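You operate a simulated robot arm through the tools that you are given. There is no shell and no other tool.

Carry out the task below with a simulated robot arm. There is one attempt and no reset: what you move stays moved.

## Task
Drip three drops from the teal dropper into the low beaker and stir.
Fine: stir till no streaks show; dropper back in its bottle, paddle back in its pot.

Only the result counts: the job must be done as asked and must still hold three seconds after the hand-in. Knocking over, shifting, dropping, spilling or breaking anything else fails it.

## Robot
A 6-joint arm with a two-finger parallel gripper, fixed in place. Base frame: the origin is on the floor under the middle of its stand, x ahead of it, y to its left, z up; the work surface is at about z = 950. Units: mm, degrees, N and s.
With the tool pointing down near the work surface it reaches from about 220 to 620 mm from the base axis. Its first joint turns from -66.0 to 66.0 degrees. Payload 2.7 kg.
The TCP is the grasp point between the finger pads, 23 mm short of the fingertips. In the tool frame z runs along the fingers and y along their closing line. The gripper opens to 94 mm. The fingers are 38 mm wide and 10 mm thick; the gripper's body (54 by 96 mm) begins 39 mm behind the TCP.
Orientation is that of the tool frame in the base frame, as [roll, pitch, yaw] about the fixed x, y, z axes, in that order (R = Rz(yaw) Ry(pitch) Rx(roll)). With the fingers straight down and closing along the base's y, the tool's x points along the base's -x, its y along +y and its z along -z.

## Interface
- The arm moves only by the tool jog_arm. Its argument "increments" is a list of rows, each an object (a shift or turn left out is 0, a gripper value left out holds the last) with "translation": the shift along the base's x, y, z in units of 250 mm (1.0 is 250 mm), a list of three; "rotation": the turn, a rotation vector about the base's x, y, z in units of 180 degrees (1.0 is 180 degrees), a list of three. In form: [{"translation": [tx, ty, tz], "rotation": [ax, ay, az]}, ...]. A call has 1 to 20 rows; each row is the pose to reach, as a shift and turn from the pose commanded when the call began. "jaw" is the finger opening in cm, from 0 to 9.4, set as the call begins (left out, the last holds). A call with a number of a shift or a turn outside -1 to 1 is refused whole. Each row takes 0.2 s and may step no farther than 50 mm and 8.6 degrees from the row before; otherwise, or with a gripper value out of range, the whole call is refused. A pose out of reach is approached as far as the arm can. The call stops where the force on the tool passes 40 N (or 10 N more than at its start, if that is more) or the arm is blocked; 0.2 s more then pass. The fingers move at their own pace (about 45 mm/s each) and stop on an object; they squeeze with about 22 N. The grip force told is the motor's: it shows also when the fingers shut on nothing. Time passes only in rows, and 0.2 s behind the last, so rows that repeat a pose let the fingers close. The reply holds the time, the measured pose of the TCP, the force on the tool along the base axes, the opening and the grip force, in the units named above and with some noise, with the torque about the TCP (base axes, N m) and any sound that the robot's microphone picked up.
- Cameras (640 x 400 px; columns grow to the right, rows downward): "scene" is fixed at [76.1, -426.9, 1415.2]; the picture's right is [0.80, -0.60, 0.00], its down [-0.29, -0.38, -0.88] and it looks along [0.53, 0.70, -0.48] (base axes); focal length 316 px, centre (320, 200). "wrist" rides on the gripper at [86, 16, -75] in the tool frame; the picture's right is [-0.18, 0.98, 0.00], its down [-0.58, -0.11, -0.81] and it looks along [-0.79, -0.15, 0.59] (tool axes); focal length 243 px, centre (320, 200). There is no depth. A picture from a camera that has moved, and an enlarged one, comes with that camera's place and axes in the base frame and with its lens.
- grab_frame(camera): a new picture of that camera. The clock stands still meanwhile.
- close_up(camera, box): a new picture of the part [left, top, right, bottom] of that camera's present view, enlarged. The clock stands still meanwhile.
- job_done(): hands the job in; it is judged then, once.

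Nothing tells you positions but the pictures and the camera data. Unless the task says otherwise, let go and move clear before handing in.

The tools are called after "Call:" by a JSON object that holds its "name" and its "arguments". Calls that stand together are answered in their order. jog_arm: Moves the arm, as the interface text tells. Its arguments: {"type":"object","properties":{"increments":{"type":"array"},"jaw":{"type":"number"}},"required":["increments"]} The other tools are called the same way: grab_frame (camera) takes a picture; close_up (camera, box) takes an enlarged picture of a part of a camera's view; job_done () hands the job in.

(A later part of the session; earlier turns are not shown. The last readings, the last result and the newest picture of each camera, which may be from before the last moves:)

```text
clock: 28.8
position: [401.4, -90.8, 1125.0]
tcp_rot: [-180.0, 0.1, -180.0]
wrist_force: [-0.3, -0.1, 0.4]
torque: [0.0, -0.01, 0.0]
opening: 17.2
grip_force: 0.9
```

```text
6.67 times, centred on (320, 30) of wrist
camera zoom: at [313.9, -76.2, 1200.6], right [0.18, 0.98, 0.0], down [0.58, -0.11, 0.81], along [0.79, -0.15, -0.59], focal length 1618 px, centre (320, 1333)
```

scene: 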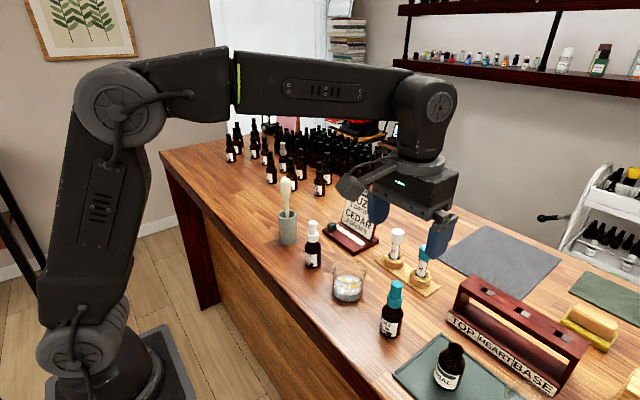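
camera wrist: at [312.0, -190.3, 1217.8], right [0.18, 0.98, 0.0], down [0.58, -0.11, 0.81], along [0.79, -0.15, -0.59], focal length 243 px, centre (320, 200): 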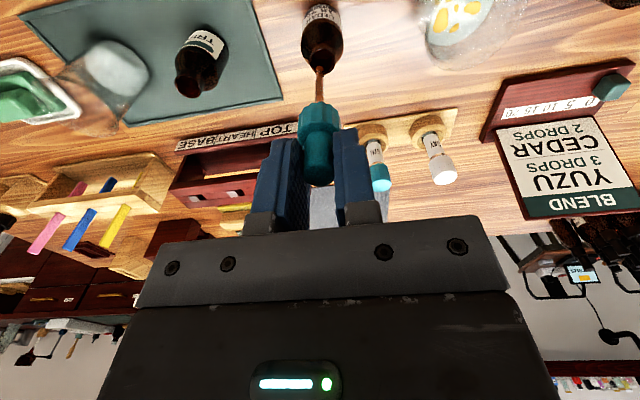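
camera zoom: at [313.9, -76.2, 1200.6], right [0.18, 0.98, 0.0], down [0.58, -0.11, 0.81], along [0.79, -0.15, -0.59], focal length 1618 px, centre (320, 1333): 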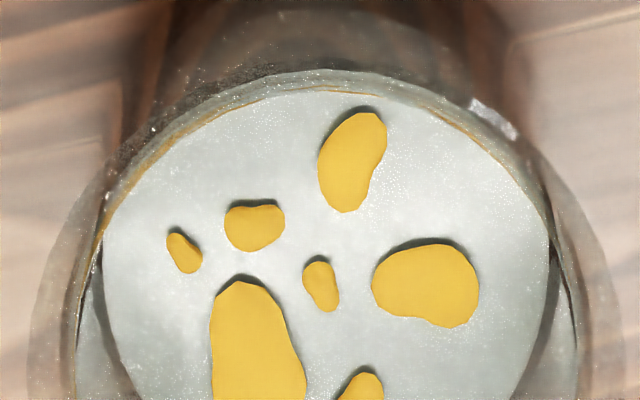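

The pipette still looks full up into the collar, so its level can't confirm the drop yet. I'll wait briefly at the light hold and look at the liquid again.

Call:
{"name": "jog_arm", "arguments": {"increments": [{"translation": [0, 0, 0]}, {"translation": [0, 0, 0]}, {"translation": [0, 0, 0]}], "jaw": 1.61}}

Call:
{"name": "close_up", "arguments": {"camera": "scene", "box": [330, 225, 370, 300]}}

Call:
{"name": "close_up", "arguments": {"camera": "wrist", "box": [260, 0, 380, 100]}}

```text
clock: 29.6
position: [400.1, -90.7, 1125.5]
tcp_rot: [180.0, 0.1, 179.9]
wrist_force: [0.0, 0.6, 0.0]
torque: [0.03, 0.04, -0.01]
opening: 17.3
grip_force: 1.3
```

```text
5.33 times, centred on (350, 262) of scene
camera zoom: at [76.1, -426.9, 1415.2], right [0.8, -0.6, 0.0], down [-0.29, -0.38, -0.88], along [0.53, 0.7, -0.48], focal length 1687 px, centre (160, -133)
```

zoom: 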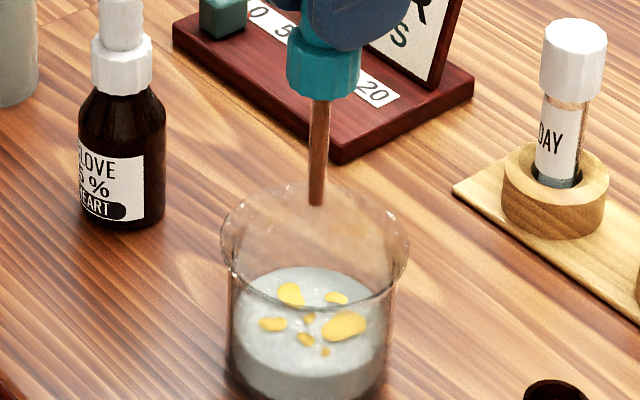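

```text
4.00 times, centred on (320, 50) of wrist
camera zoom: at [313.9, -76.2, 1200.6], right [0.18, 0.98, 0.0], down [0.58, -0.11, 0.81], along [0.79, -0.15, -0.59], focal length 970 px, centre (320, 800)
```

zoom: 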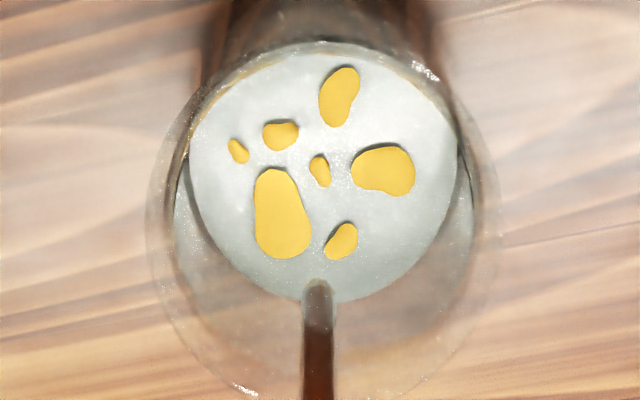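

The first drop fell straight into the beaker and seems to have been absorbed, and there is no pendant drop now. I'll do the second squeeze the same way.

Call:
{"name": "jog_arm", "arguments": {"increments": [{"translation": [0, 0, 0]}], "jaw": 1.55}}

Call:
{"name": "close_up", "arguments": {"camera": "scene", "box": [330, 225, 370, 300]}}

Call:
{"name": "close_up", "arguments": {"camera": "scene", "box": [335, 225, 365, 265]}}

```text
clock: 30.0
position: [400.3, -91.6, 1124.0]
tcp_rot: [-179.9, 0.0, -179.9]
wrist_force: [0.1, 0.9, 0.8]
torque: [0.01, -0.02, 0.02]
opening: 16.7
grip_force: 15.5
```

```text
5.33 times, centred on (350, 262) of scene
camera zoom: at [76.1, -426.9, 1415.2], right [0.8, -0.6, 0.0], down [-0.29, -0.38, -0.88], along [0.53, 0.7, -0.48], focal length 1687 px, centre (160, -133)
```

zoom: 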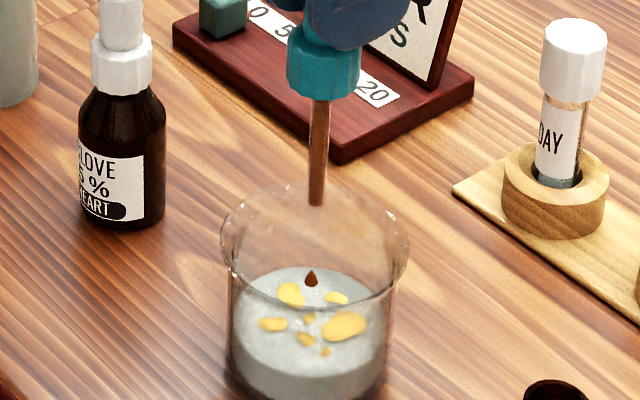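

```text
10.00 times, centred on (350, 245) of scene
camera zoom: at [76.1, -426.9, 1415.2], right [0.8, -0.6, 0.0], down [-0.29, -0.38, -0.88], along [0.53, 0.7, -0.48], focal length 3163 px, centre (20, -250)
```

zoom: 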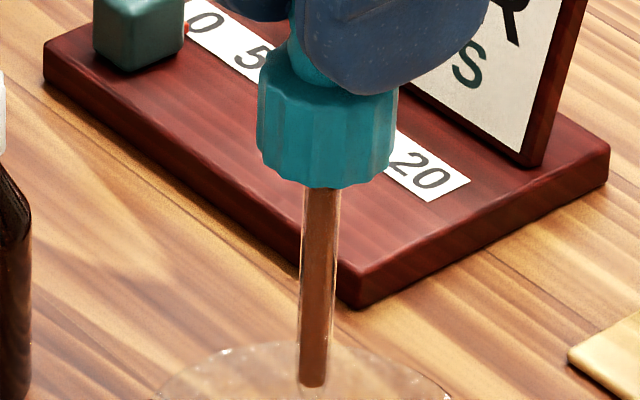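

A second drop is falling in the same place. I'll release straight away.

Call:
{"name": "jog_arm", "arguments": {"increments": [{"translation": [0, 0, 0]}], "jaw": 1.62}}

Call:
{"name": "close_up", "arguments": {"camera": "scene", "box": [330, 225, 370, 300]}}

Call:
{"name": "close_up", "arguments": {"camera": "wrist", "box": [260, 0, 380, 100]}}

```text
clock: 30.4
position: [399.1, -91.0, 1125.2]
tcp_rot: [-180.0, 0.1, -180.0]
wrist_force: [-0.2, 0.3, 0.2]
torque: [0.0, -0.02, -0.03]
opening: 17.5
grip_force: 1.0
```

```text
5.33 times, centred on (350, 262) of scene
camera zoom: at [76.1, -426.9, 1415.2], right [0.8, -0.6, 0.0], down [-0.29, -0.38, -0.88], along [0.53, 0.7, -0.48], focal length 1687 px, centre (160, -133)
```

zoom: 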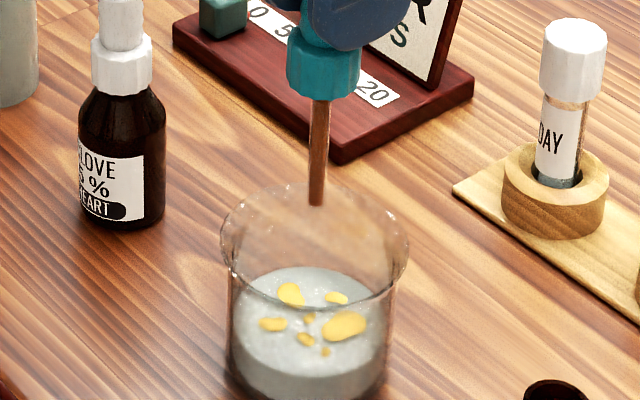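

```text
4.00 times, centred on (320, 50) of wrist
camera zoom: at [313.9, -76.2, 1200.6], right [0.18, 0.98, 0.0], down [0.58, -0.11, 0.81], along [0.79, -0.15, -0.59], focal length 970 px, centre (320, 800)
```

zoom: 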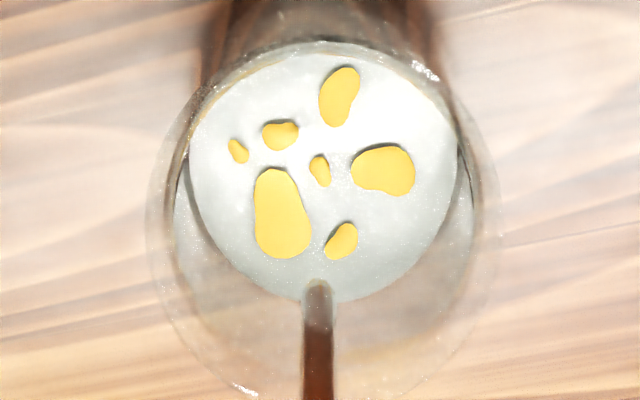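

That makes two drops. I'll let the bulb settle at the light hold for a moment as before, then do the third squeeze.

Call:
{"name": "jog_arm", "arguments": {"increments": [{"translation": [0, 0, 0]}, {"translation": [0, 0, 0]}, {"translation": [0, 0, 0]}], "jaw": 1.61}}

Call:
{"name": "close_up", "arguments": {"camera": "scene", "box": [330, 225, 370, 300]}}

Call:
{"name": "jog_arm", "arguments": {"increments": [{"translation": [0, 0, 0]}], "jaw": 1.55}}

Call:
{"name": "close_up", "arguments": {"camera": "scene", "box": [330, 225, 370, 300]}}

Call:
{"name": "jog_arm", "arguments": {"increments": [{"translation": [0, 0, 0]}], "jaw": 1.62}}

Call:
{"name": "close_up", "arguments": {"camera": "scene", "box": [330, 225, 370, 300]}}

```text
clock: 31.2
position: [399.6, -91.2, 1123.8]
tcp_rot: [-179.9, 0.1, -180.0]
wrist_force: [0.3, 0.1, -0.1]
torque: [-0.01, 0.0, 0.0]
opening: 17.2
grip_force: 1.5
```

```text
5.33 times, centred on (350, 262) of scene
camera zoom: at [76.1, -426.9, 1415.2], right [0.8, -0.6, 0.0], down [-0.29, -0.38, -0.88], along [0.53, 0.7, -0.48], focal length 1687 px, centre (160, -133)
```

zoom: 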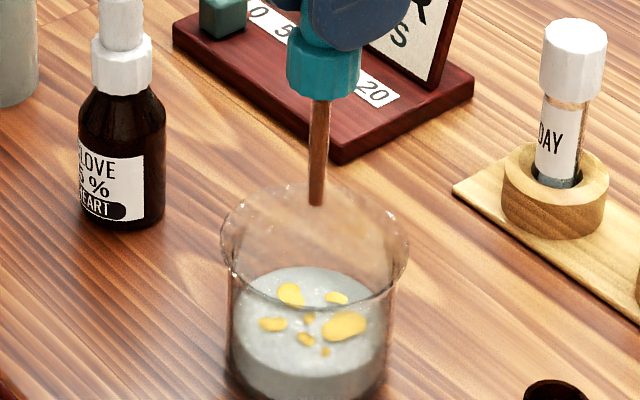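

```text
clock: 31.6
position: [400.3, -90.2, 1125.1]
tcp_rot: [180.0, 0.1, -180.0]
wrist_force: [-0.2, 0.3, -0.4]
torque: [-0.02, 0.01, 0.0]
opening: 16.4
grip_force: 15.4
```

```text
5.33 times, centred on (350, 262) of scene
camera zoom: at [76.1, -426.9, 1415.2], right [0.8, -0.6, 0.0], down [-0.29, -0.38, -0.88], along [0.53, 0.7, -0.48], focal length 1687 px, centre (160, -133)
```

zoom: 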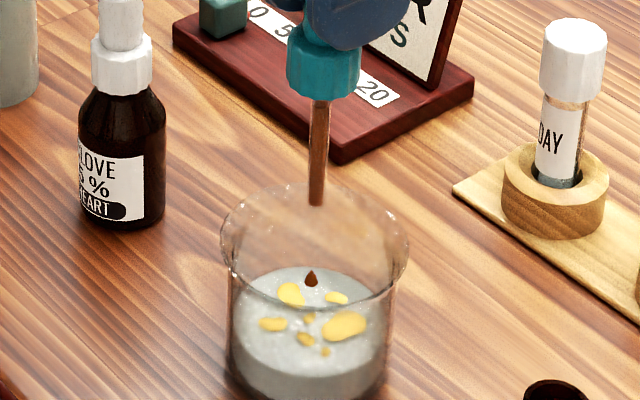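

```text
clock: 32.0
position: [399.8, -91.8, 1124.5]
tcp_rot: [-180.0, 0.1, -179.9]
wrist_force: [-0.6, 0.2, -0.7]
torque: [0.0, -0.04, 0.02]
opening: 17.0
grip_force: 1.2
```

```text
5.33 times, centred on (350, 262) of scene
camera zoom: at [76.1, -426.9, 1415.2], right [0.8, -0.6, 0.0], down [-0.29, -0.38, -0.88], along [0.53, 0.7, -0.48], focal length 1687 px, centre (160, -133)
```

zoom: 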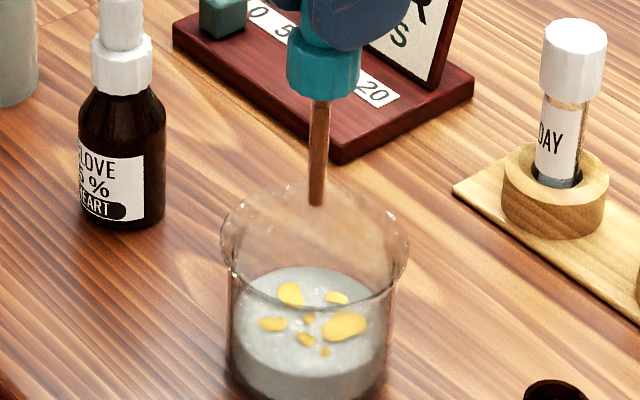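

Three separate drops have been seen falling into the beaker. I'll check the pipette level again for consistency before carrying it back.

Call:
{"name": "close_up", "arguments": {"camera": "scene", "box": [335, 225, 365, 265]}}

Call:
{"name": "close_up", "arguments": {"camera": "wrist", "box": [290, 40, 350, 110]}}

Call:
{"name": "close_up", "arguments": {"camera": "wrist", "box": [260, 0, 380, 100]}}

```text
10.00 times, centred on (350, 245) of scene
camera zoom: at [76.1, -426.9, 1415.2], right [0.8, -0.6, 0.0], down [-0.29, -0.38, -0.88], along [0.53, 0.7, -0.48], focal length 3163 px, centre (20, -250)
```

zoom: 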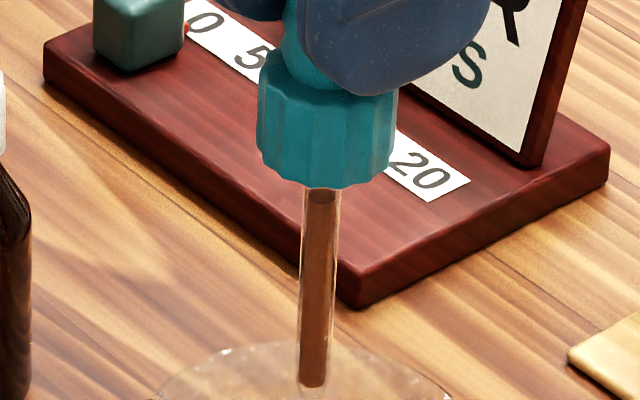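

```text
5.71 times, centred on (320, 75) of wrist
camera zoom: at [313.9, -76.2, 1200.6], right [0.18, 0.98, 0.0], down [0.58, -0.11, 0.81], along [0.79, -0.15, -0.59], focal length 1386 px, centre (320, 914)
```

zoom: 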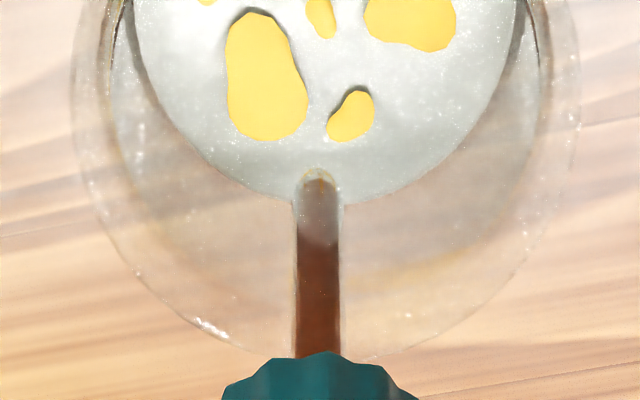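

```text
4.00 times, centred on (320, 50) of wrist
camera zoom: at [313.9, -76.2, 1200.6], right [0.18, 0.98, 0.0], down [0.58, -0.11, 0.81], along [0.79, -0.15, -0.59], focal length 970 px, centre (320, 800)
```

zoom: 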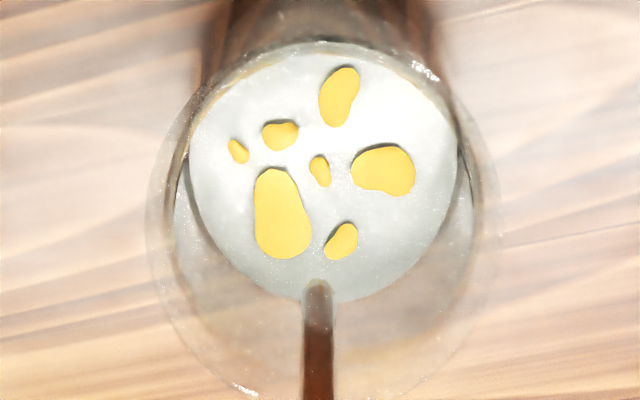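

The level has now come down to just below the collar, which fits three drops from full. I'll raise clear and carry the dropper back over its bottle at the light hold.

Call:
{"name": "jog_arm", "arguments": {"increments": [{"translation": [0, 0, 0.03]}, {"translation": [0, 0, 0.06]}, {"translation": [0, 0, 0.08]}, {"translation": [0, -0.03, 0.08]}, {"translation": [0, -0.08, 0.08]}, {"translation": [0, -0.14, 0.08]}, {"translation": [0, -0.2, 0.08]}, {"translation": [0, -0.26, 0.08]}, {"translation": [0, -0.32, 0.08]}, {"translation": [0, -0.38, 0.08]}, {"translation": [0, -0.42, 0.08]}, {"translation": [0, -0.445, 0.08]}, {"translation": [0, -0.452, 0.08]}, {"translation": [0, -0.452, 0.08]}], "jaw": 1.61}}

Call:
{"name": "close_up", "arguments": {"camera": "scene", "box": [375, 250, 415, 310]}}

Call:
{"name": "close_up", "arguments": {"camera": "wrist", "box": [280, 0, 360, 120]}}

Call:
{"name": "close_up", "arguments": {"camera": "scene", "box": [310, 220, 400, 310]}}

```text
clock: 35.0
position: [398.5, -203.7, 1146.3]
tcp_rot: [-179.9, 0.0, -180.0]
wrist_force: [0.4, -1.0, -1.0]
torque: [0.01, 0.02, 0.01]
opening: 17.4
grip_force: 1.2
```

```text
6.67 times, centred on (395, 280) of scene
camera zoom: at [76.1, -426.9, 1415.2], right [0.8, -0.6, 0.0], down [-0.29, -0.38, -0.88], along [0.53, 0.7, -0.48], focal length 2109 px, centre (-180, -333)
```

zoom: 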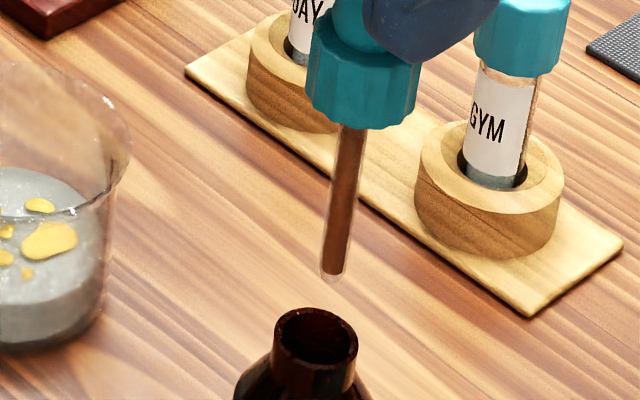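

```text
3.33 times, centred on (320, 60) of wrist
camera zoom: at [312.4, -189.7, 1221.7], right [0.18, 0.98, 0.0], down [0.58, -0.11, 0.81], along [0.79, -0.15, -0.59], focal length 809 px, centre (320, 667)
```

zoom: 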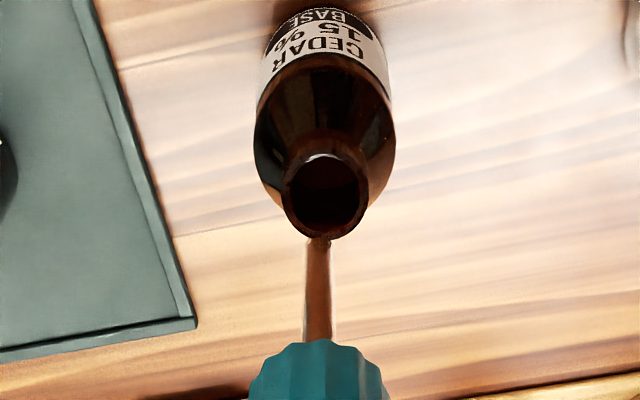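

```text
4.44 times, centred on (355, 265) of scene
camera zoom: at [76.1, -426.9, 1415.2], right [0.8, -0.6, 0.0], down [-0.29, -0.38, -0.88], along [0.53, 0.7, -0.48], focal length 1406 px, centre (164, -89)
```

zoom: 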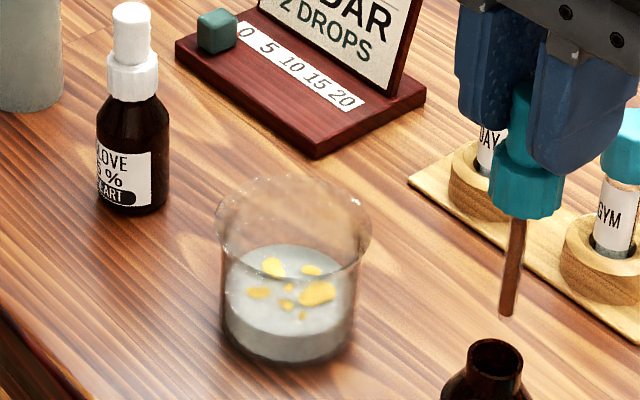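

No slip in the grip and no drips on the way. I'll lower the dropper into its bottle, with a slight shift of +0.8 mm in y to centre it.

Call:
{"name": "jog_arm", "arguments": {"increments": [{"translation": [0, 0.003, 0]}, {"translation": [0, 0.003, -0.03]}, {"translation": [0, 0.003, -0.06]}, {"translation": [0, 0.003, -0.09]}, {"translation": [0, 0.003, -0.12]}, {"translation": [0, 0.003, -0.15]}, {"translation": [0, 0.003, -0.18]}, {"translation": [0, 0.003, -0.21]}, {"translation": [0, 0.003, -0.24]}, {"translation": [0, 0.003, -0.27]}, {"translation": [0, 0.003, -0.3]}, {"translation": [0, 0.003, -0.315]}, {"translation": [0, 0.003, -0.322]}, {"translation": [0, 0.003, -0.328]}, {"translation": [0, 0.003, -0.328]}], "jaw": 1.61}}

Call:
{"name": "close_up", "arguments": {"camera": "scene", "box": [350, 250, 450, 340]}}

Call:
{"name": "close_up", "arguments": {"camera": "wrist", "box": [220, 80, 440, 220]}}

```text
clock: 38.2
position: [398.1, -202.6, 1062.3]
tcp_rot: [180.0, 0.0, 180.0]
wrist_force: [0.2, 0.6, 0.4]
torque: [-0.02, 0.02, -0.03]
opening: 17.2
grip_force: 5.3
```

```text
4.44 times, centred on (400, 295) of scene
camera zoom: at [76.1, -426.9, 1415.2], right [0.8, -0.6, 0.0], down [-0.29, -0.38, -0.88], along [0.53, 0.7, -0.48], focal length 1406 px, centre (-36, -222)
```

zoom: 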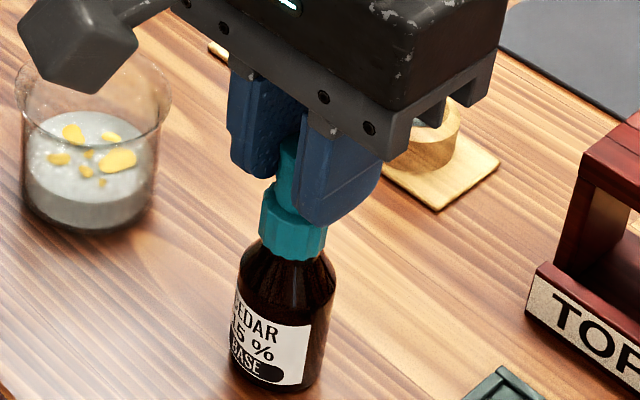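

```text
2.86 times, centred on (330, 150) of wrist
camera zoom: at [312.4, -187.4, 1138.5], right [0.18, 0.98, 0.0], down [0.58, -0.11, 0.81], along [0.79, -0.15, -0.59], focal length 693 px, centre (291, 343)
```

zoom: 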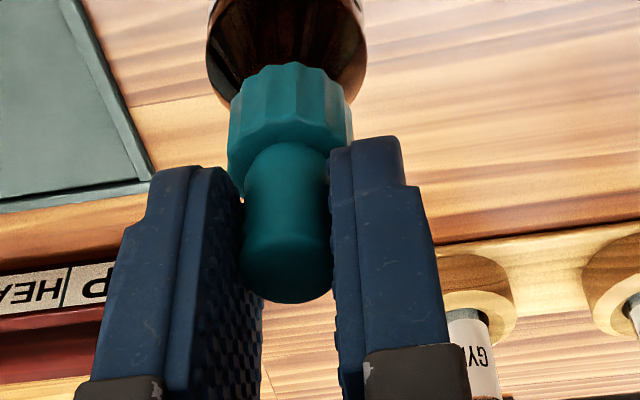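

The collar sits on the neck where it was at the start. I'll open the fingers gently just enough to let go and check that it's seated.

Call:
{"name": "jog_arm", "arguments": {"increments": [{"translation": [0, 0, 0]}, {"translation": [0, 0, 0]}], "jaw": 2.0}}

Call:
{"name": "jog_arm", "arguments": {"increments": [{"translation": [0, 0, 0]}, {"translation": [0, 0, 0]}, {"translation": [0, 0, 0]}], "jaw": 4.0}}

Call:
{"name": "close_up", "arguments": {"camera": "scene", "box": [350, 250, 450, 340]}}

Call:
{"name": "close_up", "arguments": {"camera": "wrist", "box": [220, 80, 440, 220]}}

```text
clock: 38.8
position: [397.5, -202.9, 1062.9]
tcp_rot: [180.0, 0.1, 179.9]
wrist_force: [0.6, 0.3, -0.1]
torque: [-0.02, 0.0, -0.04]
opening: 20.2
grip_force: 0.0
```

```text
clock: 39.6
position: [399.2, -201.8, 1064.1]
tcp_rot: [180.0, 0.1, 180.0]
wrist_force: [0.1, -0.6, -0.5]
torque: [-0.01, 0.04, -0.03]
opening: 40.0
grip_force: 0.1
```

```text
4.44 times, centred on (400, 295) of scene
camera zoom: at [76.1, -426.9, 1415.2], right [0.8, -0.6, 0.0], down [-0.29, -0.38, -0.88], along [0.53, 0.7, -0.48], focal length 1406 px, centre (-36, -222)
```

zoom: 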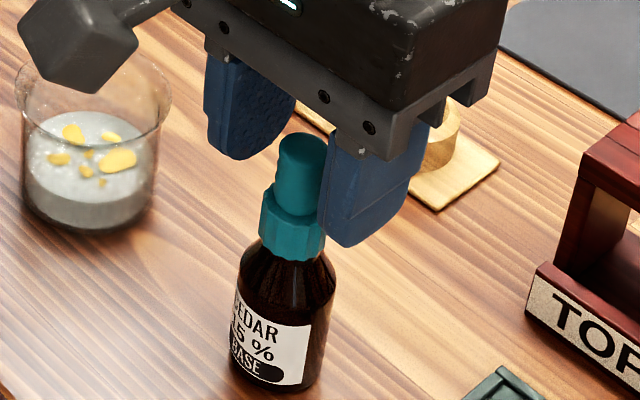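

```text
2.86 times, centred on (330, 150) of wrist
camera zoom: at [312.5, -187.4, 1138.7], right [0.18, 0.98, 0.0], down [0.58, -0.11, 0.81], along [0.79, -0.15, -0.59], focal length 693 px, centre (291, 343)
```

zoom: 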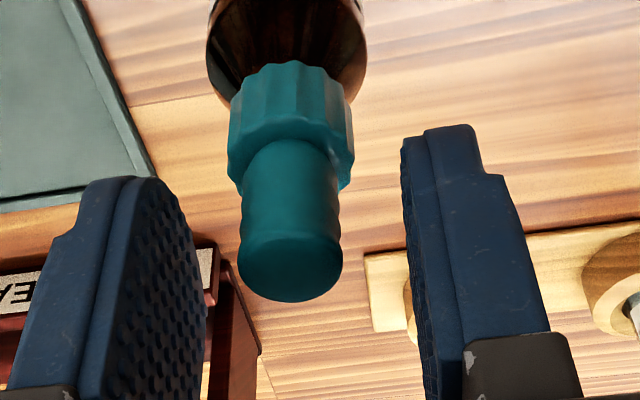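

The dropper is released and seated at the same height as at the start, within about 1 mm of its original position. I'll rise straight up, then head over towards the paddle pot.

Call:
{"name": "jog_arm", "arguments": {"increments": [{"translation": [0, 0, 0.04]}, {"translation": [0, 0, 0.1]}, {"translation": [0, 0, 0.2]}, {"translation": [0, 0, 0.35]}, {"translation": [0, 0, 0.5]}, {"translation": [0, 0, 0.6]}, {"translation": [0, 0, 0.6]}], "jaw": 4.0}}

Call:
{"name": "jog_arm", "arguments": {"increments": [{"translation": [0, 0.1, 0]}, {"translation": [0, 0.25, 0]}, {"translation": [0, 0.4, 0]}, {"translation": [0, 0.55, 0]}, {"translation": [0, 0.7, 0]}, {"translation": [0, 0.85, 0]}, {"translation": [0, 0.95, 0]}, {"translation": [0, 1.0, 0]}, {"translation": [0, 1.0, 0]}], "jaw": 6.0}}

Call:
{"name": "grab_frame", "arguments": {"camera": "wrist"}}

Call:
{"name": "close_up", "arguments": {"camera": "scene", "box": [350, 250, 450, 340]}}

Call:
{"name": "close_up", "arguments": {"camera": "wrist", "box": [310, 0, 510, 180]}}

```text
clock: 41.2
position: [397.9, -206.5, 1214.7]
tcp_rot: [-180.0, 0.0, 179.9]
wrist_force: [-0.6, 0.9, 0.2]
torque: [-0.02, -0.01, 0.04]
opening: 40.1
grip_force: 0.1
```

```text
clock: 43.2
position: [398.6, 47.3, 1214.5]
tcp_rot: [-179.9, 0.1, -180.0]
wrist_force: [-0.2, -0.1, 0.5]
torque: [-0.02, 0.01, -0.01]
opening: 59.9
grip_force: 0.0
```

```text
taken
camera wrist: at [311.9, 62.6, 1289.6], right [0.18, 0.98, 0.0], down [0.58, -0.11, 0.81], along [0.79, -0.15, -0.59], focal length 243 px, centre (320, 200)
```

wrist: 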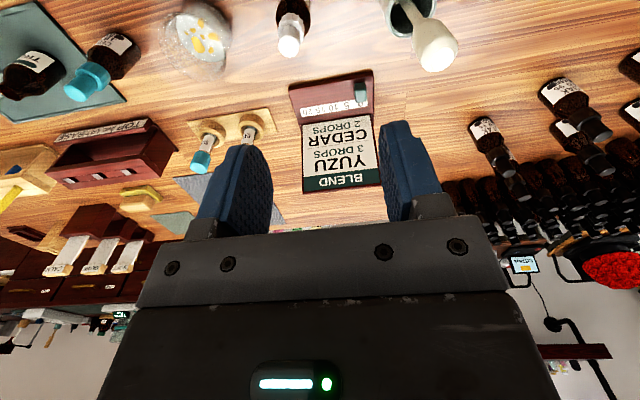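

```text
4.44 times, centred on (400, 295) of scene
camera zoom: at [76.1, -426.9, 1415.2], right [0.8, -0.6, 0.0], down [-0.29, -0.38, -0.88], along [0.53, 0.7, -0.48], focal length 1406 px, centre (-36, -222)
```

zoom: 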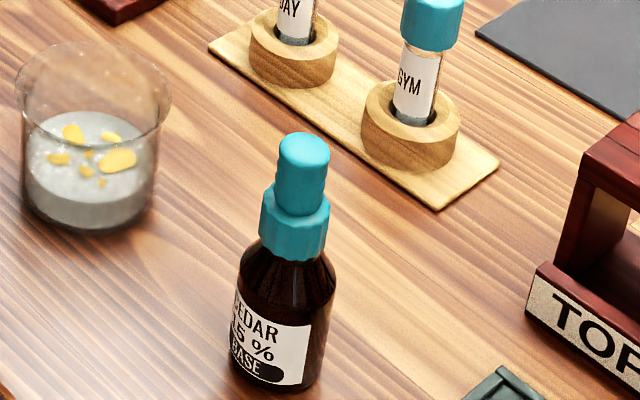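

```text
2.22 times, centred on (410, 90) of wrist
camera zoom: at [311.9, 62.6, 1289.6], right [0.18, 0.98, 0.0], down [0.58, -0.11, 0.81], along [0.79, -0.15, -0.59], focal length 539 px, centre (120, 444)
```

zoom: 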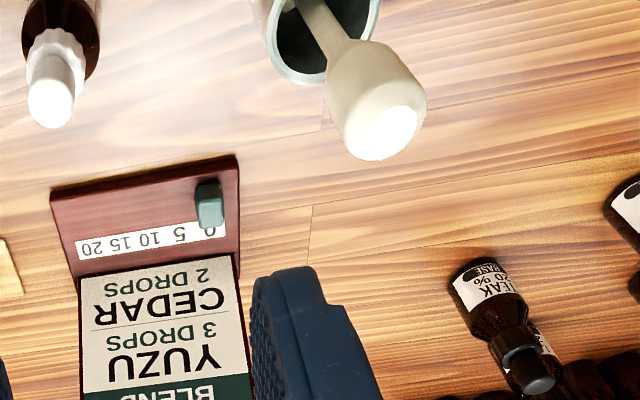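

The dropper is upright in its bottle. The paddle stands nearly vertical in its pot at about (402, 130), with a head about 25 mm wide and its top near z 1114. I'll move above it with the jaw open and look again.

Call:
{"name": "jog_arm", "arguments": {"increments": [{"translation": [0.002, 0.08, 0]}, {"translation": [0.005, 0.18, 0]}, {"translation": [0.008, 0.28, 0]}, {"translation": [0.008, 0.33, 0]}, {"translation": [0.008, 0.33, -0.08]}, {"translation": [0.008, 0.33, -0.16]}, {"translation": [0.008, 0.33, -0.16]}], "jaw": 7.0}}

Call:
{"name": "grab_frame", "arguments": {"camera": "wrist"}}

Call:
{"name": "close_up", "arguments": {"camera": "wrist", "box": [240, 20, 400, 180]}}

Call:
{"name": "close_up", "arguments": {"camera": "scene", "box": [240, 150, 340, 250]}}

```text
clock: 44.8
position: [402.0, 128.9, 1172.5]
tcp_rot: [-180.0, 0.1, -179.9]
wrist_force: [0.5, -0.1, 0.8]
torque: [-0.02, 0.02, 0.03]
opening: 70.1
grip_force: 0.0
```

```text
taken
camera wrist: at [315.1, 143.5, 1248.4], right [0.18, 0.98, 0.0], down [0.58, -0.11, 0.81], along [0.79, -0.15, -0.59], focal length 243 px, centre (320, 200)
```

wrist: 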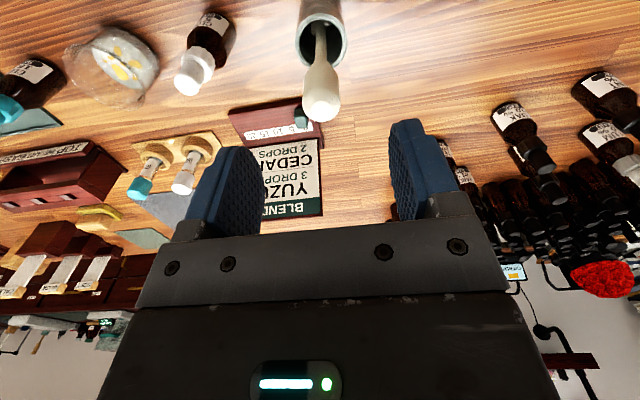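

```text
2.50 times, centred on (320, 100) of wrist
camera zoom: at [315.1, 143.5, 1248.4], right [0.18, 0.98, 0.0], down [0.58, -0.11, 0.81], along [0.79, -0.15, -0.59], focal length 606 px, centre (320, 450)
```

zoom: 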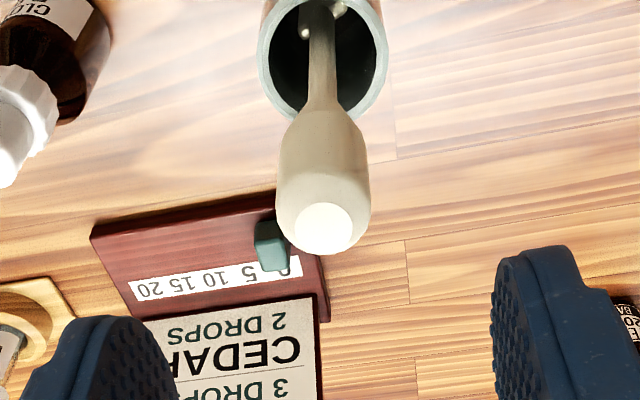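

```text
4.00 times, centred on (290, 200) of scene
camera zoom: at [76.1, -426.9, 1415.2], right [0.8, -0.6, 0.0], down [-0.29, -0.38, -0.88], along [0.53, 0.7, -0.48], focal length 1265 px, centre (440, 200)
```

zoom: 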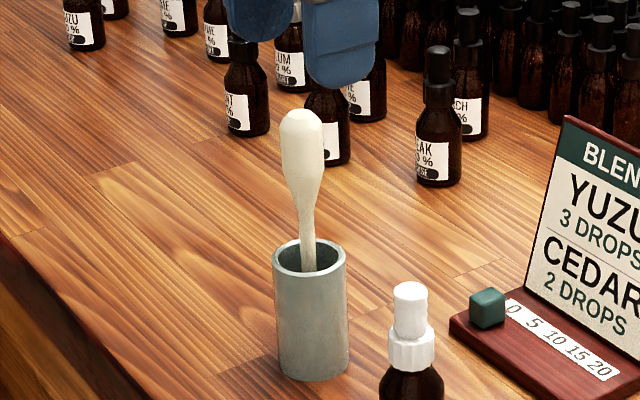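

The paddle's head is within about 2 mm of the gripper centre line. I'll lower around the head, keeping well above the pot's rim, and check before closing.

Call:
{"name": "jog_arm", "arguments": {"increments": [{"translation": [0.003, 0.002, -0.08]}, {"translation": [0.003, 0.002, -0.16]}, {"translation": [0.003, 0.002, -0.23]}, {"translation": [0.003, 0.002, -0.29]}, {"translation": [0.003, 0.002, -0.31]}, {"translation": [0.003, 0.002, -0.31]}], "jaw": 7.0}}

Call:
{"name": "jog_arm", "arguments": {"increments": [{"translation": [0, 0, 0]}, {"translation": [0, 0, 0]}, {"translation": [0, 0, 0]}], "jaw": 3.6}}

Call:
{"name": "grab_frame", "arguments": {"camera": "wrist"}}

Call:
{"name": "close_up", "arguments": {"camera": "wrist", "box": [220, 60, 440, 220]}}

Call:
{"name": "close_up", "arguments": {"camera": "scene", "box": [240, 150, 340, 250]}}

```text
clock: 46.2
position: [403.0, 131.4, 1096.0]
tcp_rot: [-180.0, 0.1, 180.0]
wrist_force: [0.0, 0.6, 0.6]
torque: [-0.02, -0.01, 0.0]
opening: 70.1
grip_force: 0.1
```

```text
clock: 47.0
position: [402.0, 130.7, 1095.2]
tcp_rot: [179.9, 0.1, -180.0]
wrist_force: [0.5, -0.3, -0.2]
torque: [-0.01, 0.01, 0.0]
opening: 36.2
grip_force: 0.0
```

```text
taken
camera wrist: at [316.4, 146.4, 1171.5], right [0.18, 0.98, 0.0], down [0.58, -0.11, 0.81], along [0.79, -0.15, -0.59], focal length 243 px, centre (320, 200)
```

wrist: 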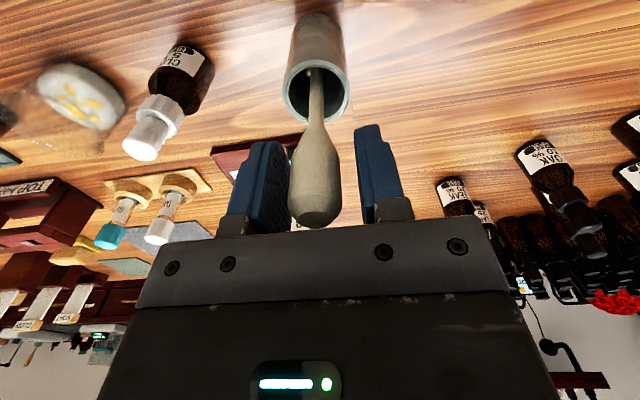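

```text
2.50 times, centred on (330, 140) of wrist
camera zoom: at [316.4, 146.4, 1171.5], right [0.18, 0.98, 0.0], down [0.58, -0.11, 0.81], along [0.79, -0.15, -0.59], focal length 606 px, centre (295, 350)
```

zoom: 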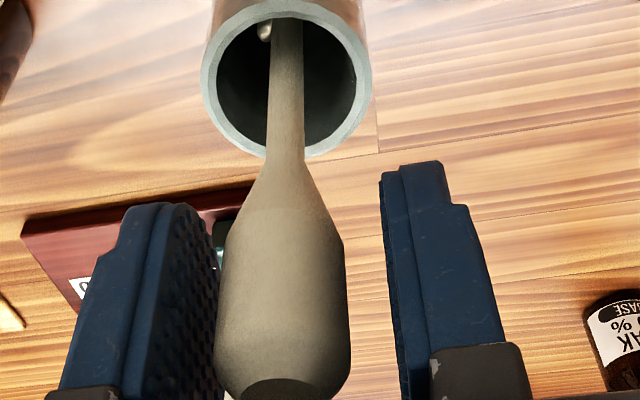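

```text
4.00 times, centred on (290, 200) of scene
camera zoom: at [76.1, -426.9, 1415.2], right [0.8, -0.6, 0.0], down [-0.29, -0.38, -0.88], along [0.53, 0.7, -0.48], focal length 1265 px, centre (440, 200)
```

zoom: 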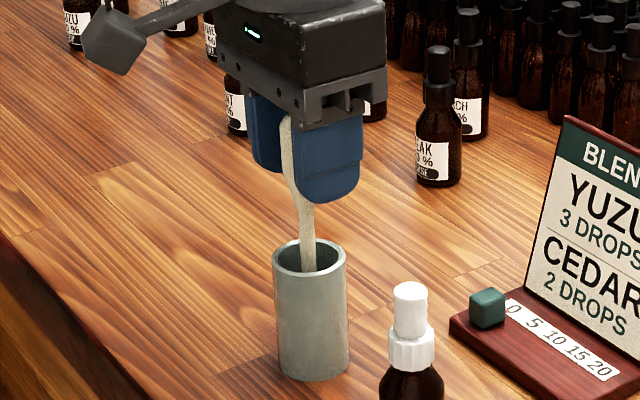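

The head is about 2 mm to the -y side of the gripper centre. I'll shift by that much and then close slowly onto it.

Call:
{"name": "jog_arm", "arguments": {"increments": [{"translation": [0, -0.008, 0]}, {"translation": [0, -0.008, 0]}], "jaw": 3.2}}

Call:
{"name": "jog_arm", "arguments": {"increments": [{"translation": [0, 0, 0]}, {"translation": [0, 0, 0]}], "jaw": 2.8}}

Call:
{"name": "close_up", "arguments": {"camera": "wrist", "box": [220, 60, 440, 220]}}

```text
clock: 47.6
position: [403.2, 128.9, 1095.1]
tcp_rot: [180.0, 0.1, 179.9]
wrist_force: [-0.5, 0.2, 0.3]
torque: [0.01, -0.01, 0.02]
opening: 32.0
grip_force: 0.1
```

```text
clock: 48.2
position: [402.4, 128.6, 1095.8]
tcp_rot: [-180.0, 0.1, 179.9]
wrist_force: [-0.4, 0.6, -0.2]
torque: [0.01, -0.02, -0.04]
opening: 27.9
grip_force: 0.1
```

```text
2.50 times, centred on (330, 140) of wrist
camera zoom: at [316.3, 143.7, 1171.3], right [0.18, 0.98, 0.0], down [0.58, -0.11, 0.81], along [0.79, -0.15, -0.59], focal length 606 px, centre (295, 350)
```

zoom: 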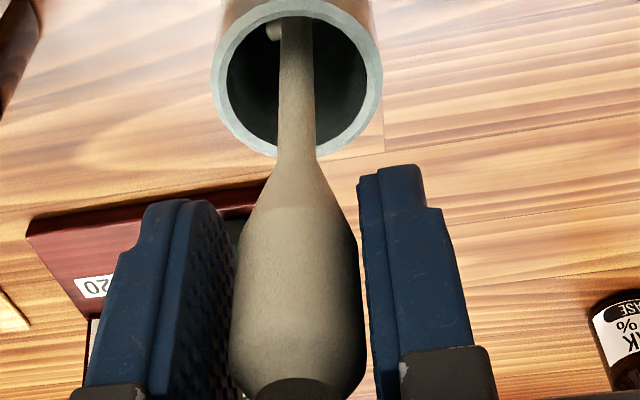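

It's evenly between the pads. Now I'll close firmly.

Call:
{"name": "jog_arm", "arguments": {"increments": [{"translation": [0, 0, 0]}, {"translation": [0, 0, 0]}], "jaw": 2.5}}

Call:
{"name": "jog_arm", "arguments": {"increments": [{"translation": [0, 0, 0]}, {"translation": [0, 0, 0]}, {"translation": [0, 0, 0]}], "jaw": 1.8}}

Call:
{"name": "close_up", "arguments": {"camera": "wrist", "box": [220, 60, 440, 220]}}

Call:
{"name": "close_up", "arguments": {"camera": "scene", "box": [240, 150, 340, 250]}}

```text
clock: 48.8
position: [402.8, 129.2, 1096.1]
tcp_rot: [-180.0, 0.1, -180.0]
wrist_force: [0.8, 0.0, -0.1]
torque: [0.04, -0.04, 0.02]
opening: 25.2
grip_force: 0.1
```

```text
clock: 49.6
position: [402.4, 128.4, 1096.1]
tcp_rot: [-179.9, 0.1, 179.9]
wrist_force: [0.4, 0.2, 0.0]
torque: [0.0, 0.01, 0.0]
opening: 22.8
grip_force: 22.0
```

```text
2.50 times, centred on (330, 140) of wrist
camera zoom: at [316.3, 143.7, 1171.3], right [0.18, 0.98, 0.0], down [0.58, -0.11, 0.81], along [0.79, -0.15, -0.59], focal length 606 px, centre (295, 350)
```

zoom: 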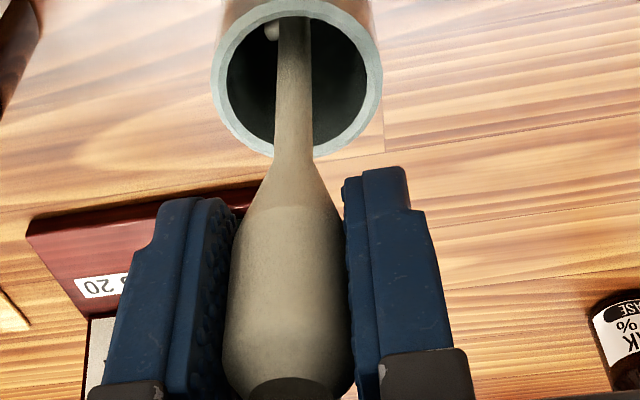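

```text
4.00 times, centred on (290, 200) of scene
camera zoom: at [76.1, -426.9, 1415.2], right [0.8, -0.6, 0.0], down [-0.29, -0.38, -0.88], along [0.53, 0.7, -0.48], focal length 1265 px, centre (440, 200)
```

zoom: 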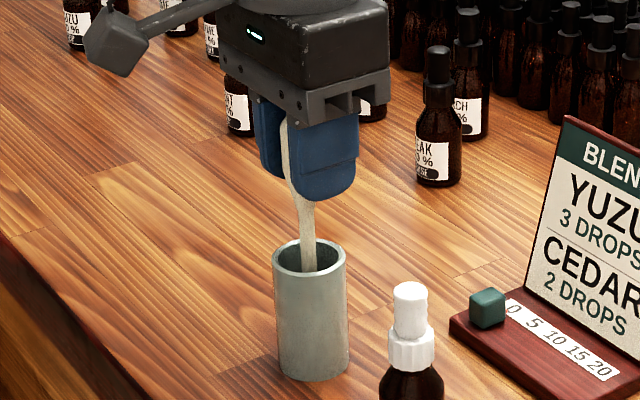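

The grip is firm at 22.8 mm and 22 N. I'll lift slowly and check that the pot stays put.

Call:
{"name": "jog_arm", "arguments": {"increments": [{"translation": [0, 0, 0.02]}, {"translation": [0, 0, 0.05]}, {"translation": [0, 0, 0.09]}, {"translation": [0, 0, 0.14]}, {"translation": [0, 0, 0.2]}, {"translation": [0, 0, 0.26]}, {"translation": [0, 0, 0.32]}, {"translation": [0, 0, 0.38]}, {"translation": [0, 0, 0.42]}, {"translation": [0, 0, 0.42]}], "jaw": 1.8}}

Call:
{"name": "close_up", "arguments": {"camera": "scene", "box": [230, 120, 350, 250]}}

Call:
{"name": "grab_frame", "arguments": {"camera": "wrist"}}

Call:
{"name": "close_up", "arguments": {"camera": "wrist", "box": [250, 0, 390, 140]}}

```text
clock: 51.8
position: [401.2, 130.4, 1201.3]
tcp_rot: [-180.0, 0.1, -179.9]
wrist_force: [0.6, 0.0, 0.2]
torque: [-0.01, 0.01, -0.01]
opening: 22.8
grip_force: 21.5
```

```text
3.08 times, centred on (290, 185) of scene
camera zoom: at [76.1, -426.9, 1415.2], right [0.8, -0.6, 0.0], down [-0.29, -0.38, -0.88], along [0.53, 0.7, -0.48], focal length 973 px, centre (412, 246)
```

zoom: 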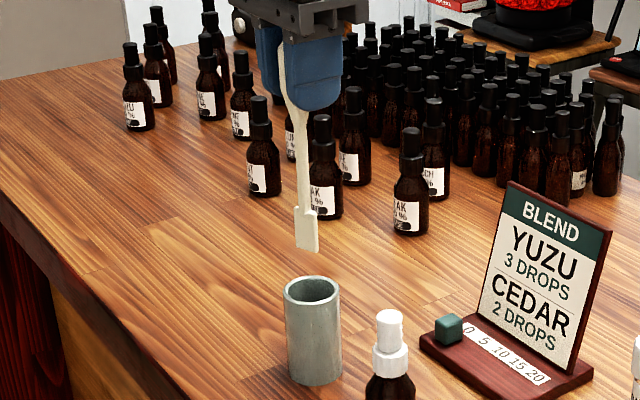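

```text
taken
camera wrist: at [315.4, 145.1, 1275.7], right [0.18, 0.98, 0.0], down [0.58, -0.11, 0.81], along [0.79, -0.15, -0.59], focal length 243 px, centre (320, 200)
```

wrist: 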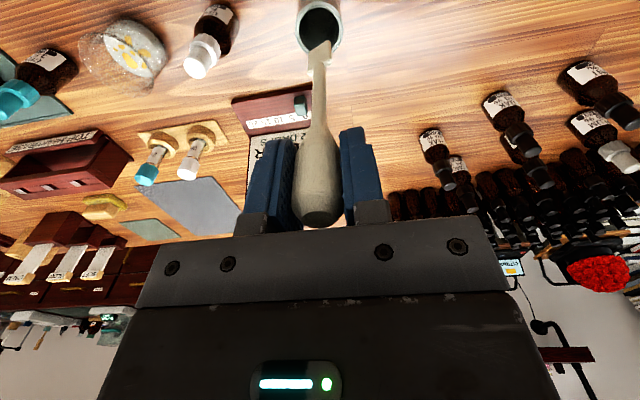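

```text
2.86 times, centred on (320, 70) of wrist
camera zoom: at [315.4, 145.1, 1275.7], right [0.18, 0.98, 0.0], down [0.58, -0.11, 0.81], along [0.79, -0.15, -0.59], focal length 693 px, centre (320, 571)
```

zoom: 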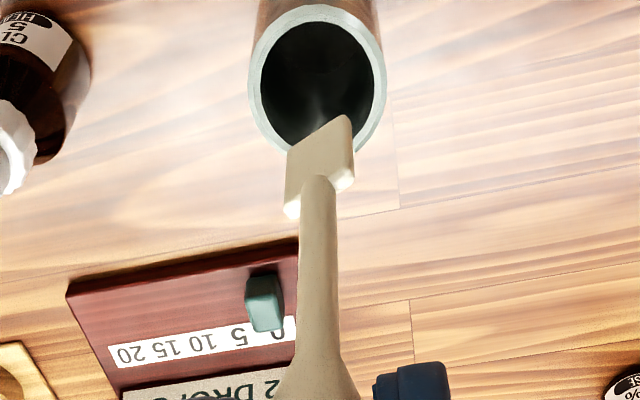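

The lifted paddle has a flat blade at its foot, about 139 mm below the grasp point, and the pot didn't move. I'll raise it further to clear the white bottle, then carry it over the beaker.

Call:
{"name": "jog_arm", "arguments": {"increments": [{"translation": [0, 0, 0.08]}, {"translation": [0, 0, 0.16]}, {"translation": [0, -0.05, 0.16]}, {"translation": [0, -0.15, 0.16]}, {"translation": [0, -0.27, 0.16]}, {"translation": [0, -0.39, 0.16]}, {"translation": [0, -0.51, 0.16]}, {"translation": [0, -0.63, 0.16]}, {"translation": [0.004, -0.75, 0.16]}, {"translation": [0.004, -0.83, 0.16]}, {"translation": [0.004, -0.875, 0.16]}, {"translation": [0.004, -0.875, 0.16]}], "jaw": 1.8}}

Call:
{"name": "close_up", "arguments": {"camera": "scene", "box": [290, 180, 410, 310]}}

Call:
{"name": "close_up", "arguments": {"camera": "wrist", "box": [250, 0, 390, 140]}}

```text
clock: 54.4
position: [403.3, -91.3, 1241.7]
tcp_rot: [-179.9, 0.1, -179.9]
wrist_force: [0.5, 0.3, -1.0]
torque: [0.0, 0.03, -0.01]
opening: 22.5
grip_force: 22.3
```

```text
3.08 times, centred on (350, 245) of scene
camera zoom: at [76.1, -426.9, 1415.2], right [0.8, -0.6, 0.0], down [-0.29, -0.38, -0.88], along [0.53, 0.7, -0.48], focal length 973 px, centre (228, 62)
```

zoom: 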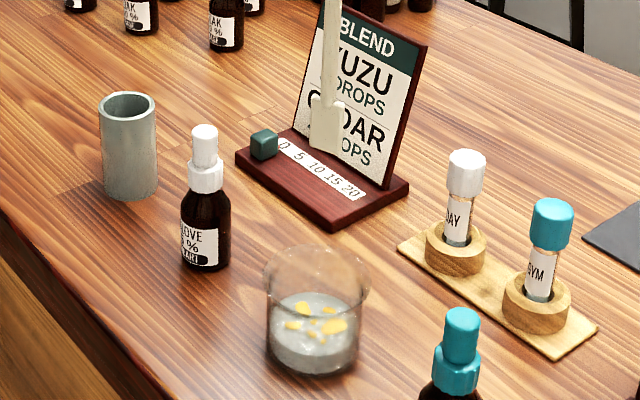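

```text
2.86 times, centred on (320, 70) of wrist
camera zoom: at [316.3, -76.4, 1317.0], right [0.18, 0.98, 0.0], down [0.58, -0.11, 0.81], along [0.79, -0.15, -0.59], focal length 693 px, centre (320, 571)
```

zoom: 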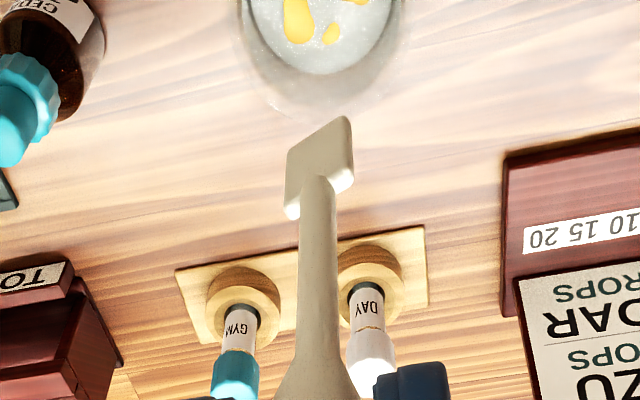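

The blade hangs over the beaker. I'll lower until it is just above the rim and check it's centred before entering.

Call:
{"name": "jog_arm", "arguments": {"increments": [{"translation": [0, 0, -0.06]}, {"translation": [0, 0, -0.14]}, {"translation": [0, 0, -0.22]}, {"translation": [0, 0, -0.28]}, {"translation": [0, 0, -0.31]}, {"translation": [0, 0, -0.31]}], "jaw": 1.8}}

Call:
{"name": "close_up", "arguments": {"camera": "scene", "box": [310, 210, 390, 310]}}

Call:
{"name": "close_up", "arguments": {"camera": "wrist", "box": [250, 0, 390, 140]}}

```text
clock: 55.8
position: [402.3, -90.7, 1164.2]
tcp_rot: [180.0, 0.1, -180.0]
wrist_force: [-0.3, 0.5, -0.2]
torque: [0.02, 0.0, 0.01]
opening: 22.5
grip_force: 22.3
```

```text
4.00 times, centred on (350, 260) of scene
camera zoom: at [76.1, -426.9, 1415.2], right [0.8, -0.6, 0.0], down [-0.29, -0.38, -0.88], along [0.53, 0.7, -0.48], focal length 1265 px, centre (200, -40)
```

zoom: 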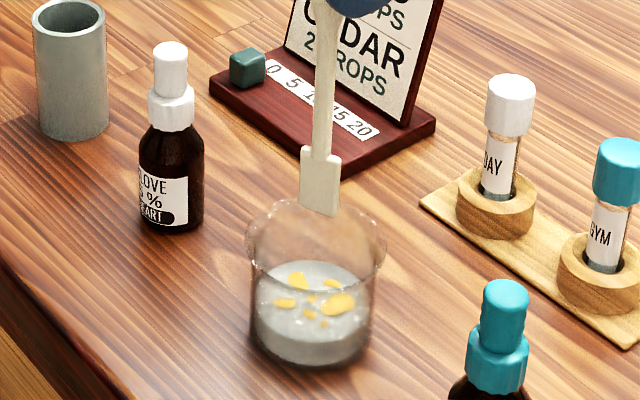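

```text
2.86 times, centred on (320, 70) of wrist
camera zoom: at [316.1, -75.7, 1240.6], right [0.18, 0.98, 0.0], down [0.58, -0.11, 0.81], along [0.79, -0.15, -0.59], focal length 693 px, centre (320, 571)
```

zoom: 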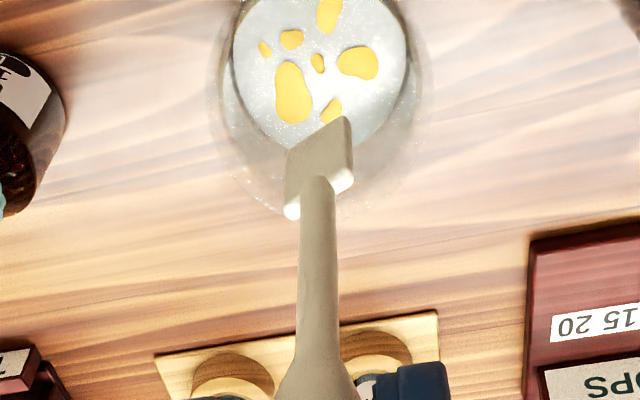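

The blade is centred over the beaker mouth and just above the rim. I'll lower it slowly into the liquid, stopping a few millimetres above the floor of the beaker.

Call:
{"name": "jog_arm", "arguments": {"increments": [{"translation": [0, 0, -0.04]}, {"translation": [0, 0, -0.08]}, {"translation": [0, 0, -0.12]}, {"translation": [0, 0, -0.16]}, {"translation": [0, 0, -0.19]}, {"translation": [0, 0, -0.215]}, {"translation": [0, 0, -0.235]}, {"translation": [0, 0, -0.245]}, {"translation": [0, 0, -0.245]}], "jaw": 1.8}}

Call:
{"name": "close_up", "arguments": {"camera": "scene", "box": [320, 230, 380, 310]}}

Call:
{"name": "close_up", "arguments": {"camera": "wrist", "box": [250, 0, 390, 140]}}

```text
clock: 57.8
position: [402.8, -90.0, 1103.2]
tcp_rot: [-179.9, 0.1, -180.0]
wrist_force: [-0.7, -1.1, -0.7]
torque: [0.0, 0.0, -0.04]
opening: 22.3
grip_force: 21.5
```

```text
5.00 times, centred on (350, 270) of scene
camera zoom: at [76.1, -426.9, 1415.2], right [0.8, -0.6, 0.0], down [-0.29, -0.38, -0.88], along [0.53, 0.7, -0.48], focal length 1581 px, centre (170, -150)
```

zoom: 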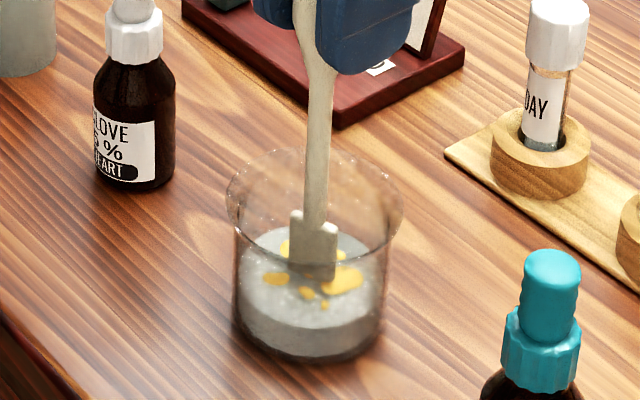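

```text
2.86 times, centred on (320, 70) of wrist
camera zoom: at [316.6, -75.4, 1178.6], right [0.18, 0.98, 0.0], down [0.58, -0.11, 0.81], along [0.79, -0.15, -0.59], focal length 693 px, centre (320, 571)
```

zoom: 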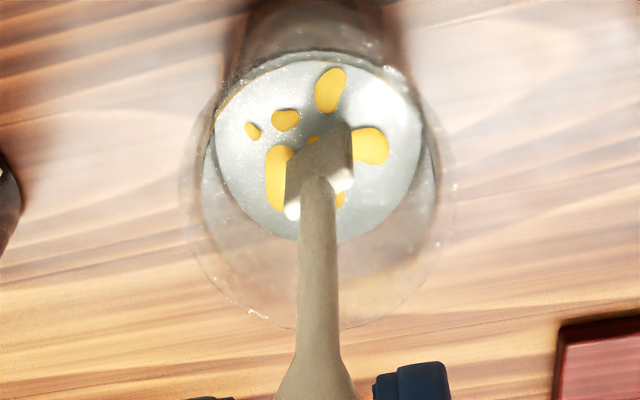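

The blade is in the liquid by about 5 mm with no contact force. I'll go 3 mm deeper and check the force.

Call:
{"name": "jog_arm", "arguments": {"increments": [{"translation": [0, 0, -0.004]}, {"translation": [0, 0, -0.008]}, {"translation": [0, 0, -0.012]}, {"translation": [0, 0, -0.012]}], "jaw": 1.8}}

Call:
{"name": "close_up", "arguments": {"camera": "scene", "box": [320, 230, 380, 310]}}

```text
clock: 58.8
position: [402.2, -89.1, 1098.9]
tcp_rot: [180.0, 0.2, 179.9]
wrist_force: [0.1, 0.5, -0.7]
torque: [-0.01, -0.04, 0.01]
opening: 22.5
grip_force: 21.6
```

```text
5.00 times, centred on (350, 270) of scene
camera zoom: at [76.1, -426.9, 1415.2], right [0.8, -0.6, 0.0], down [-0.29, -0.38, -0.88], along [0.53, 0.7, -0.48], focal length 1581 px, centre (170, -150)
```

zoom: 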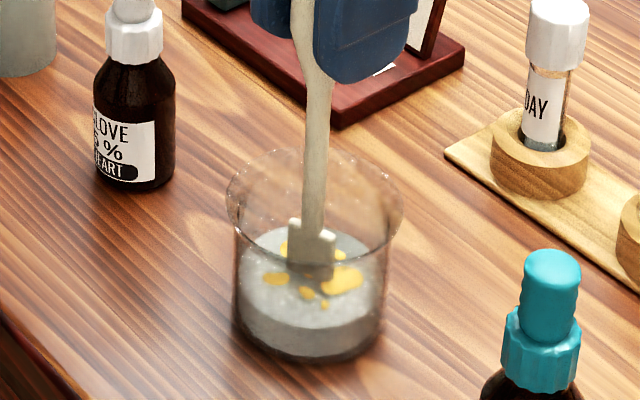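

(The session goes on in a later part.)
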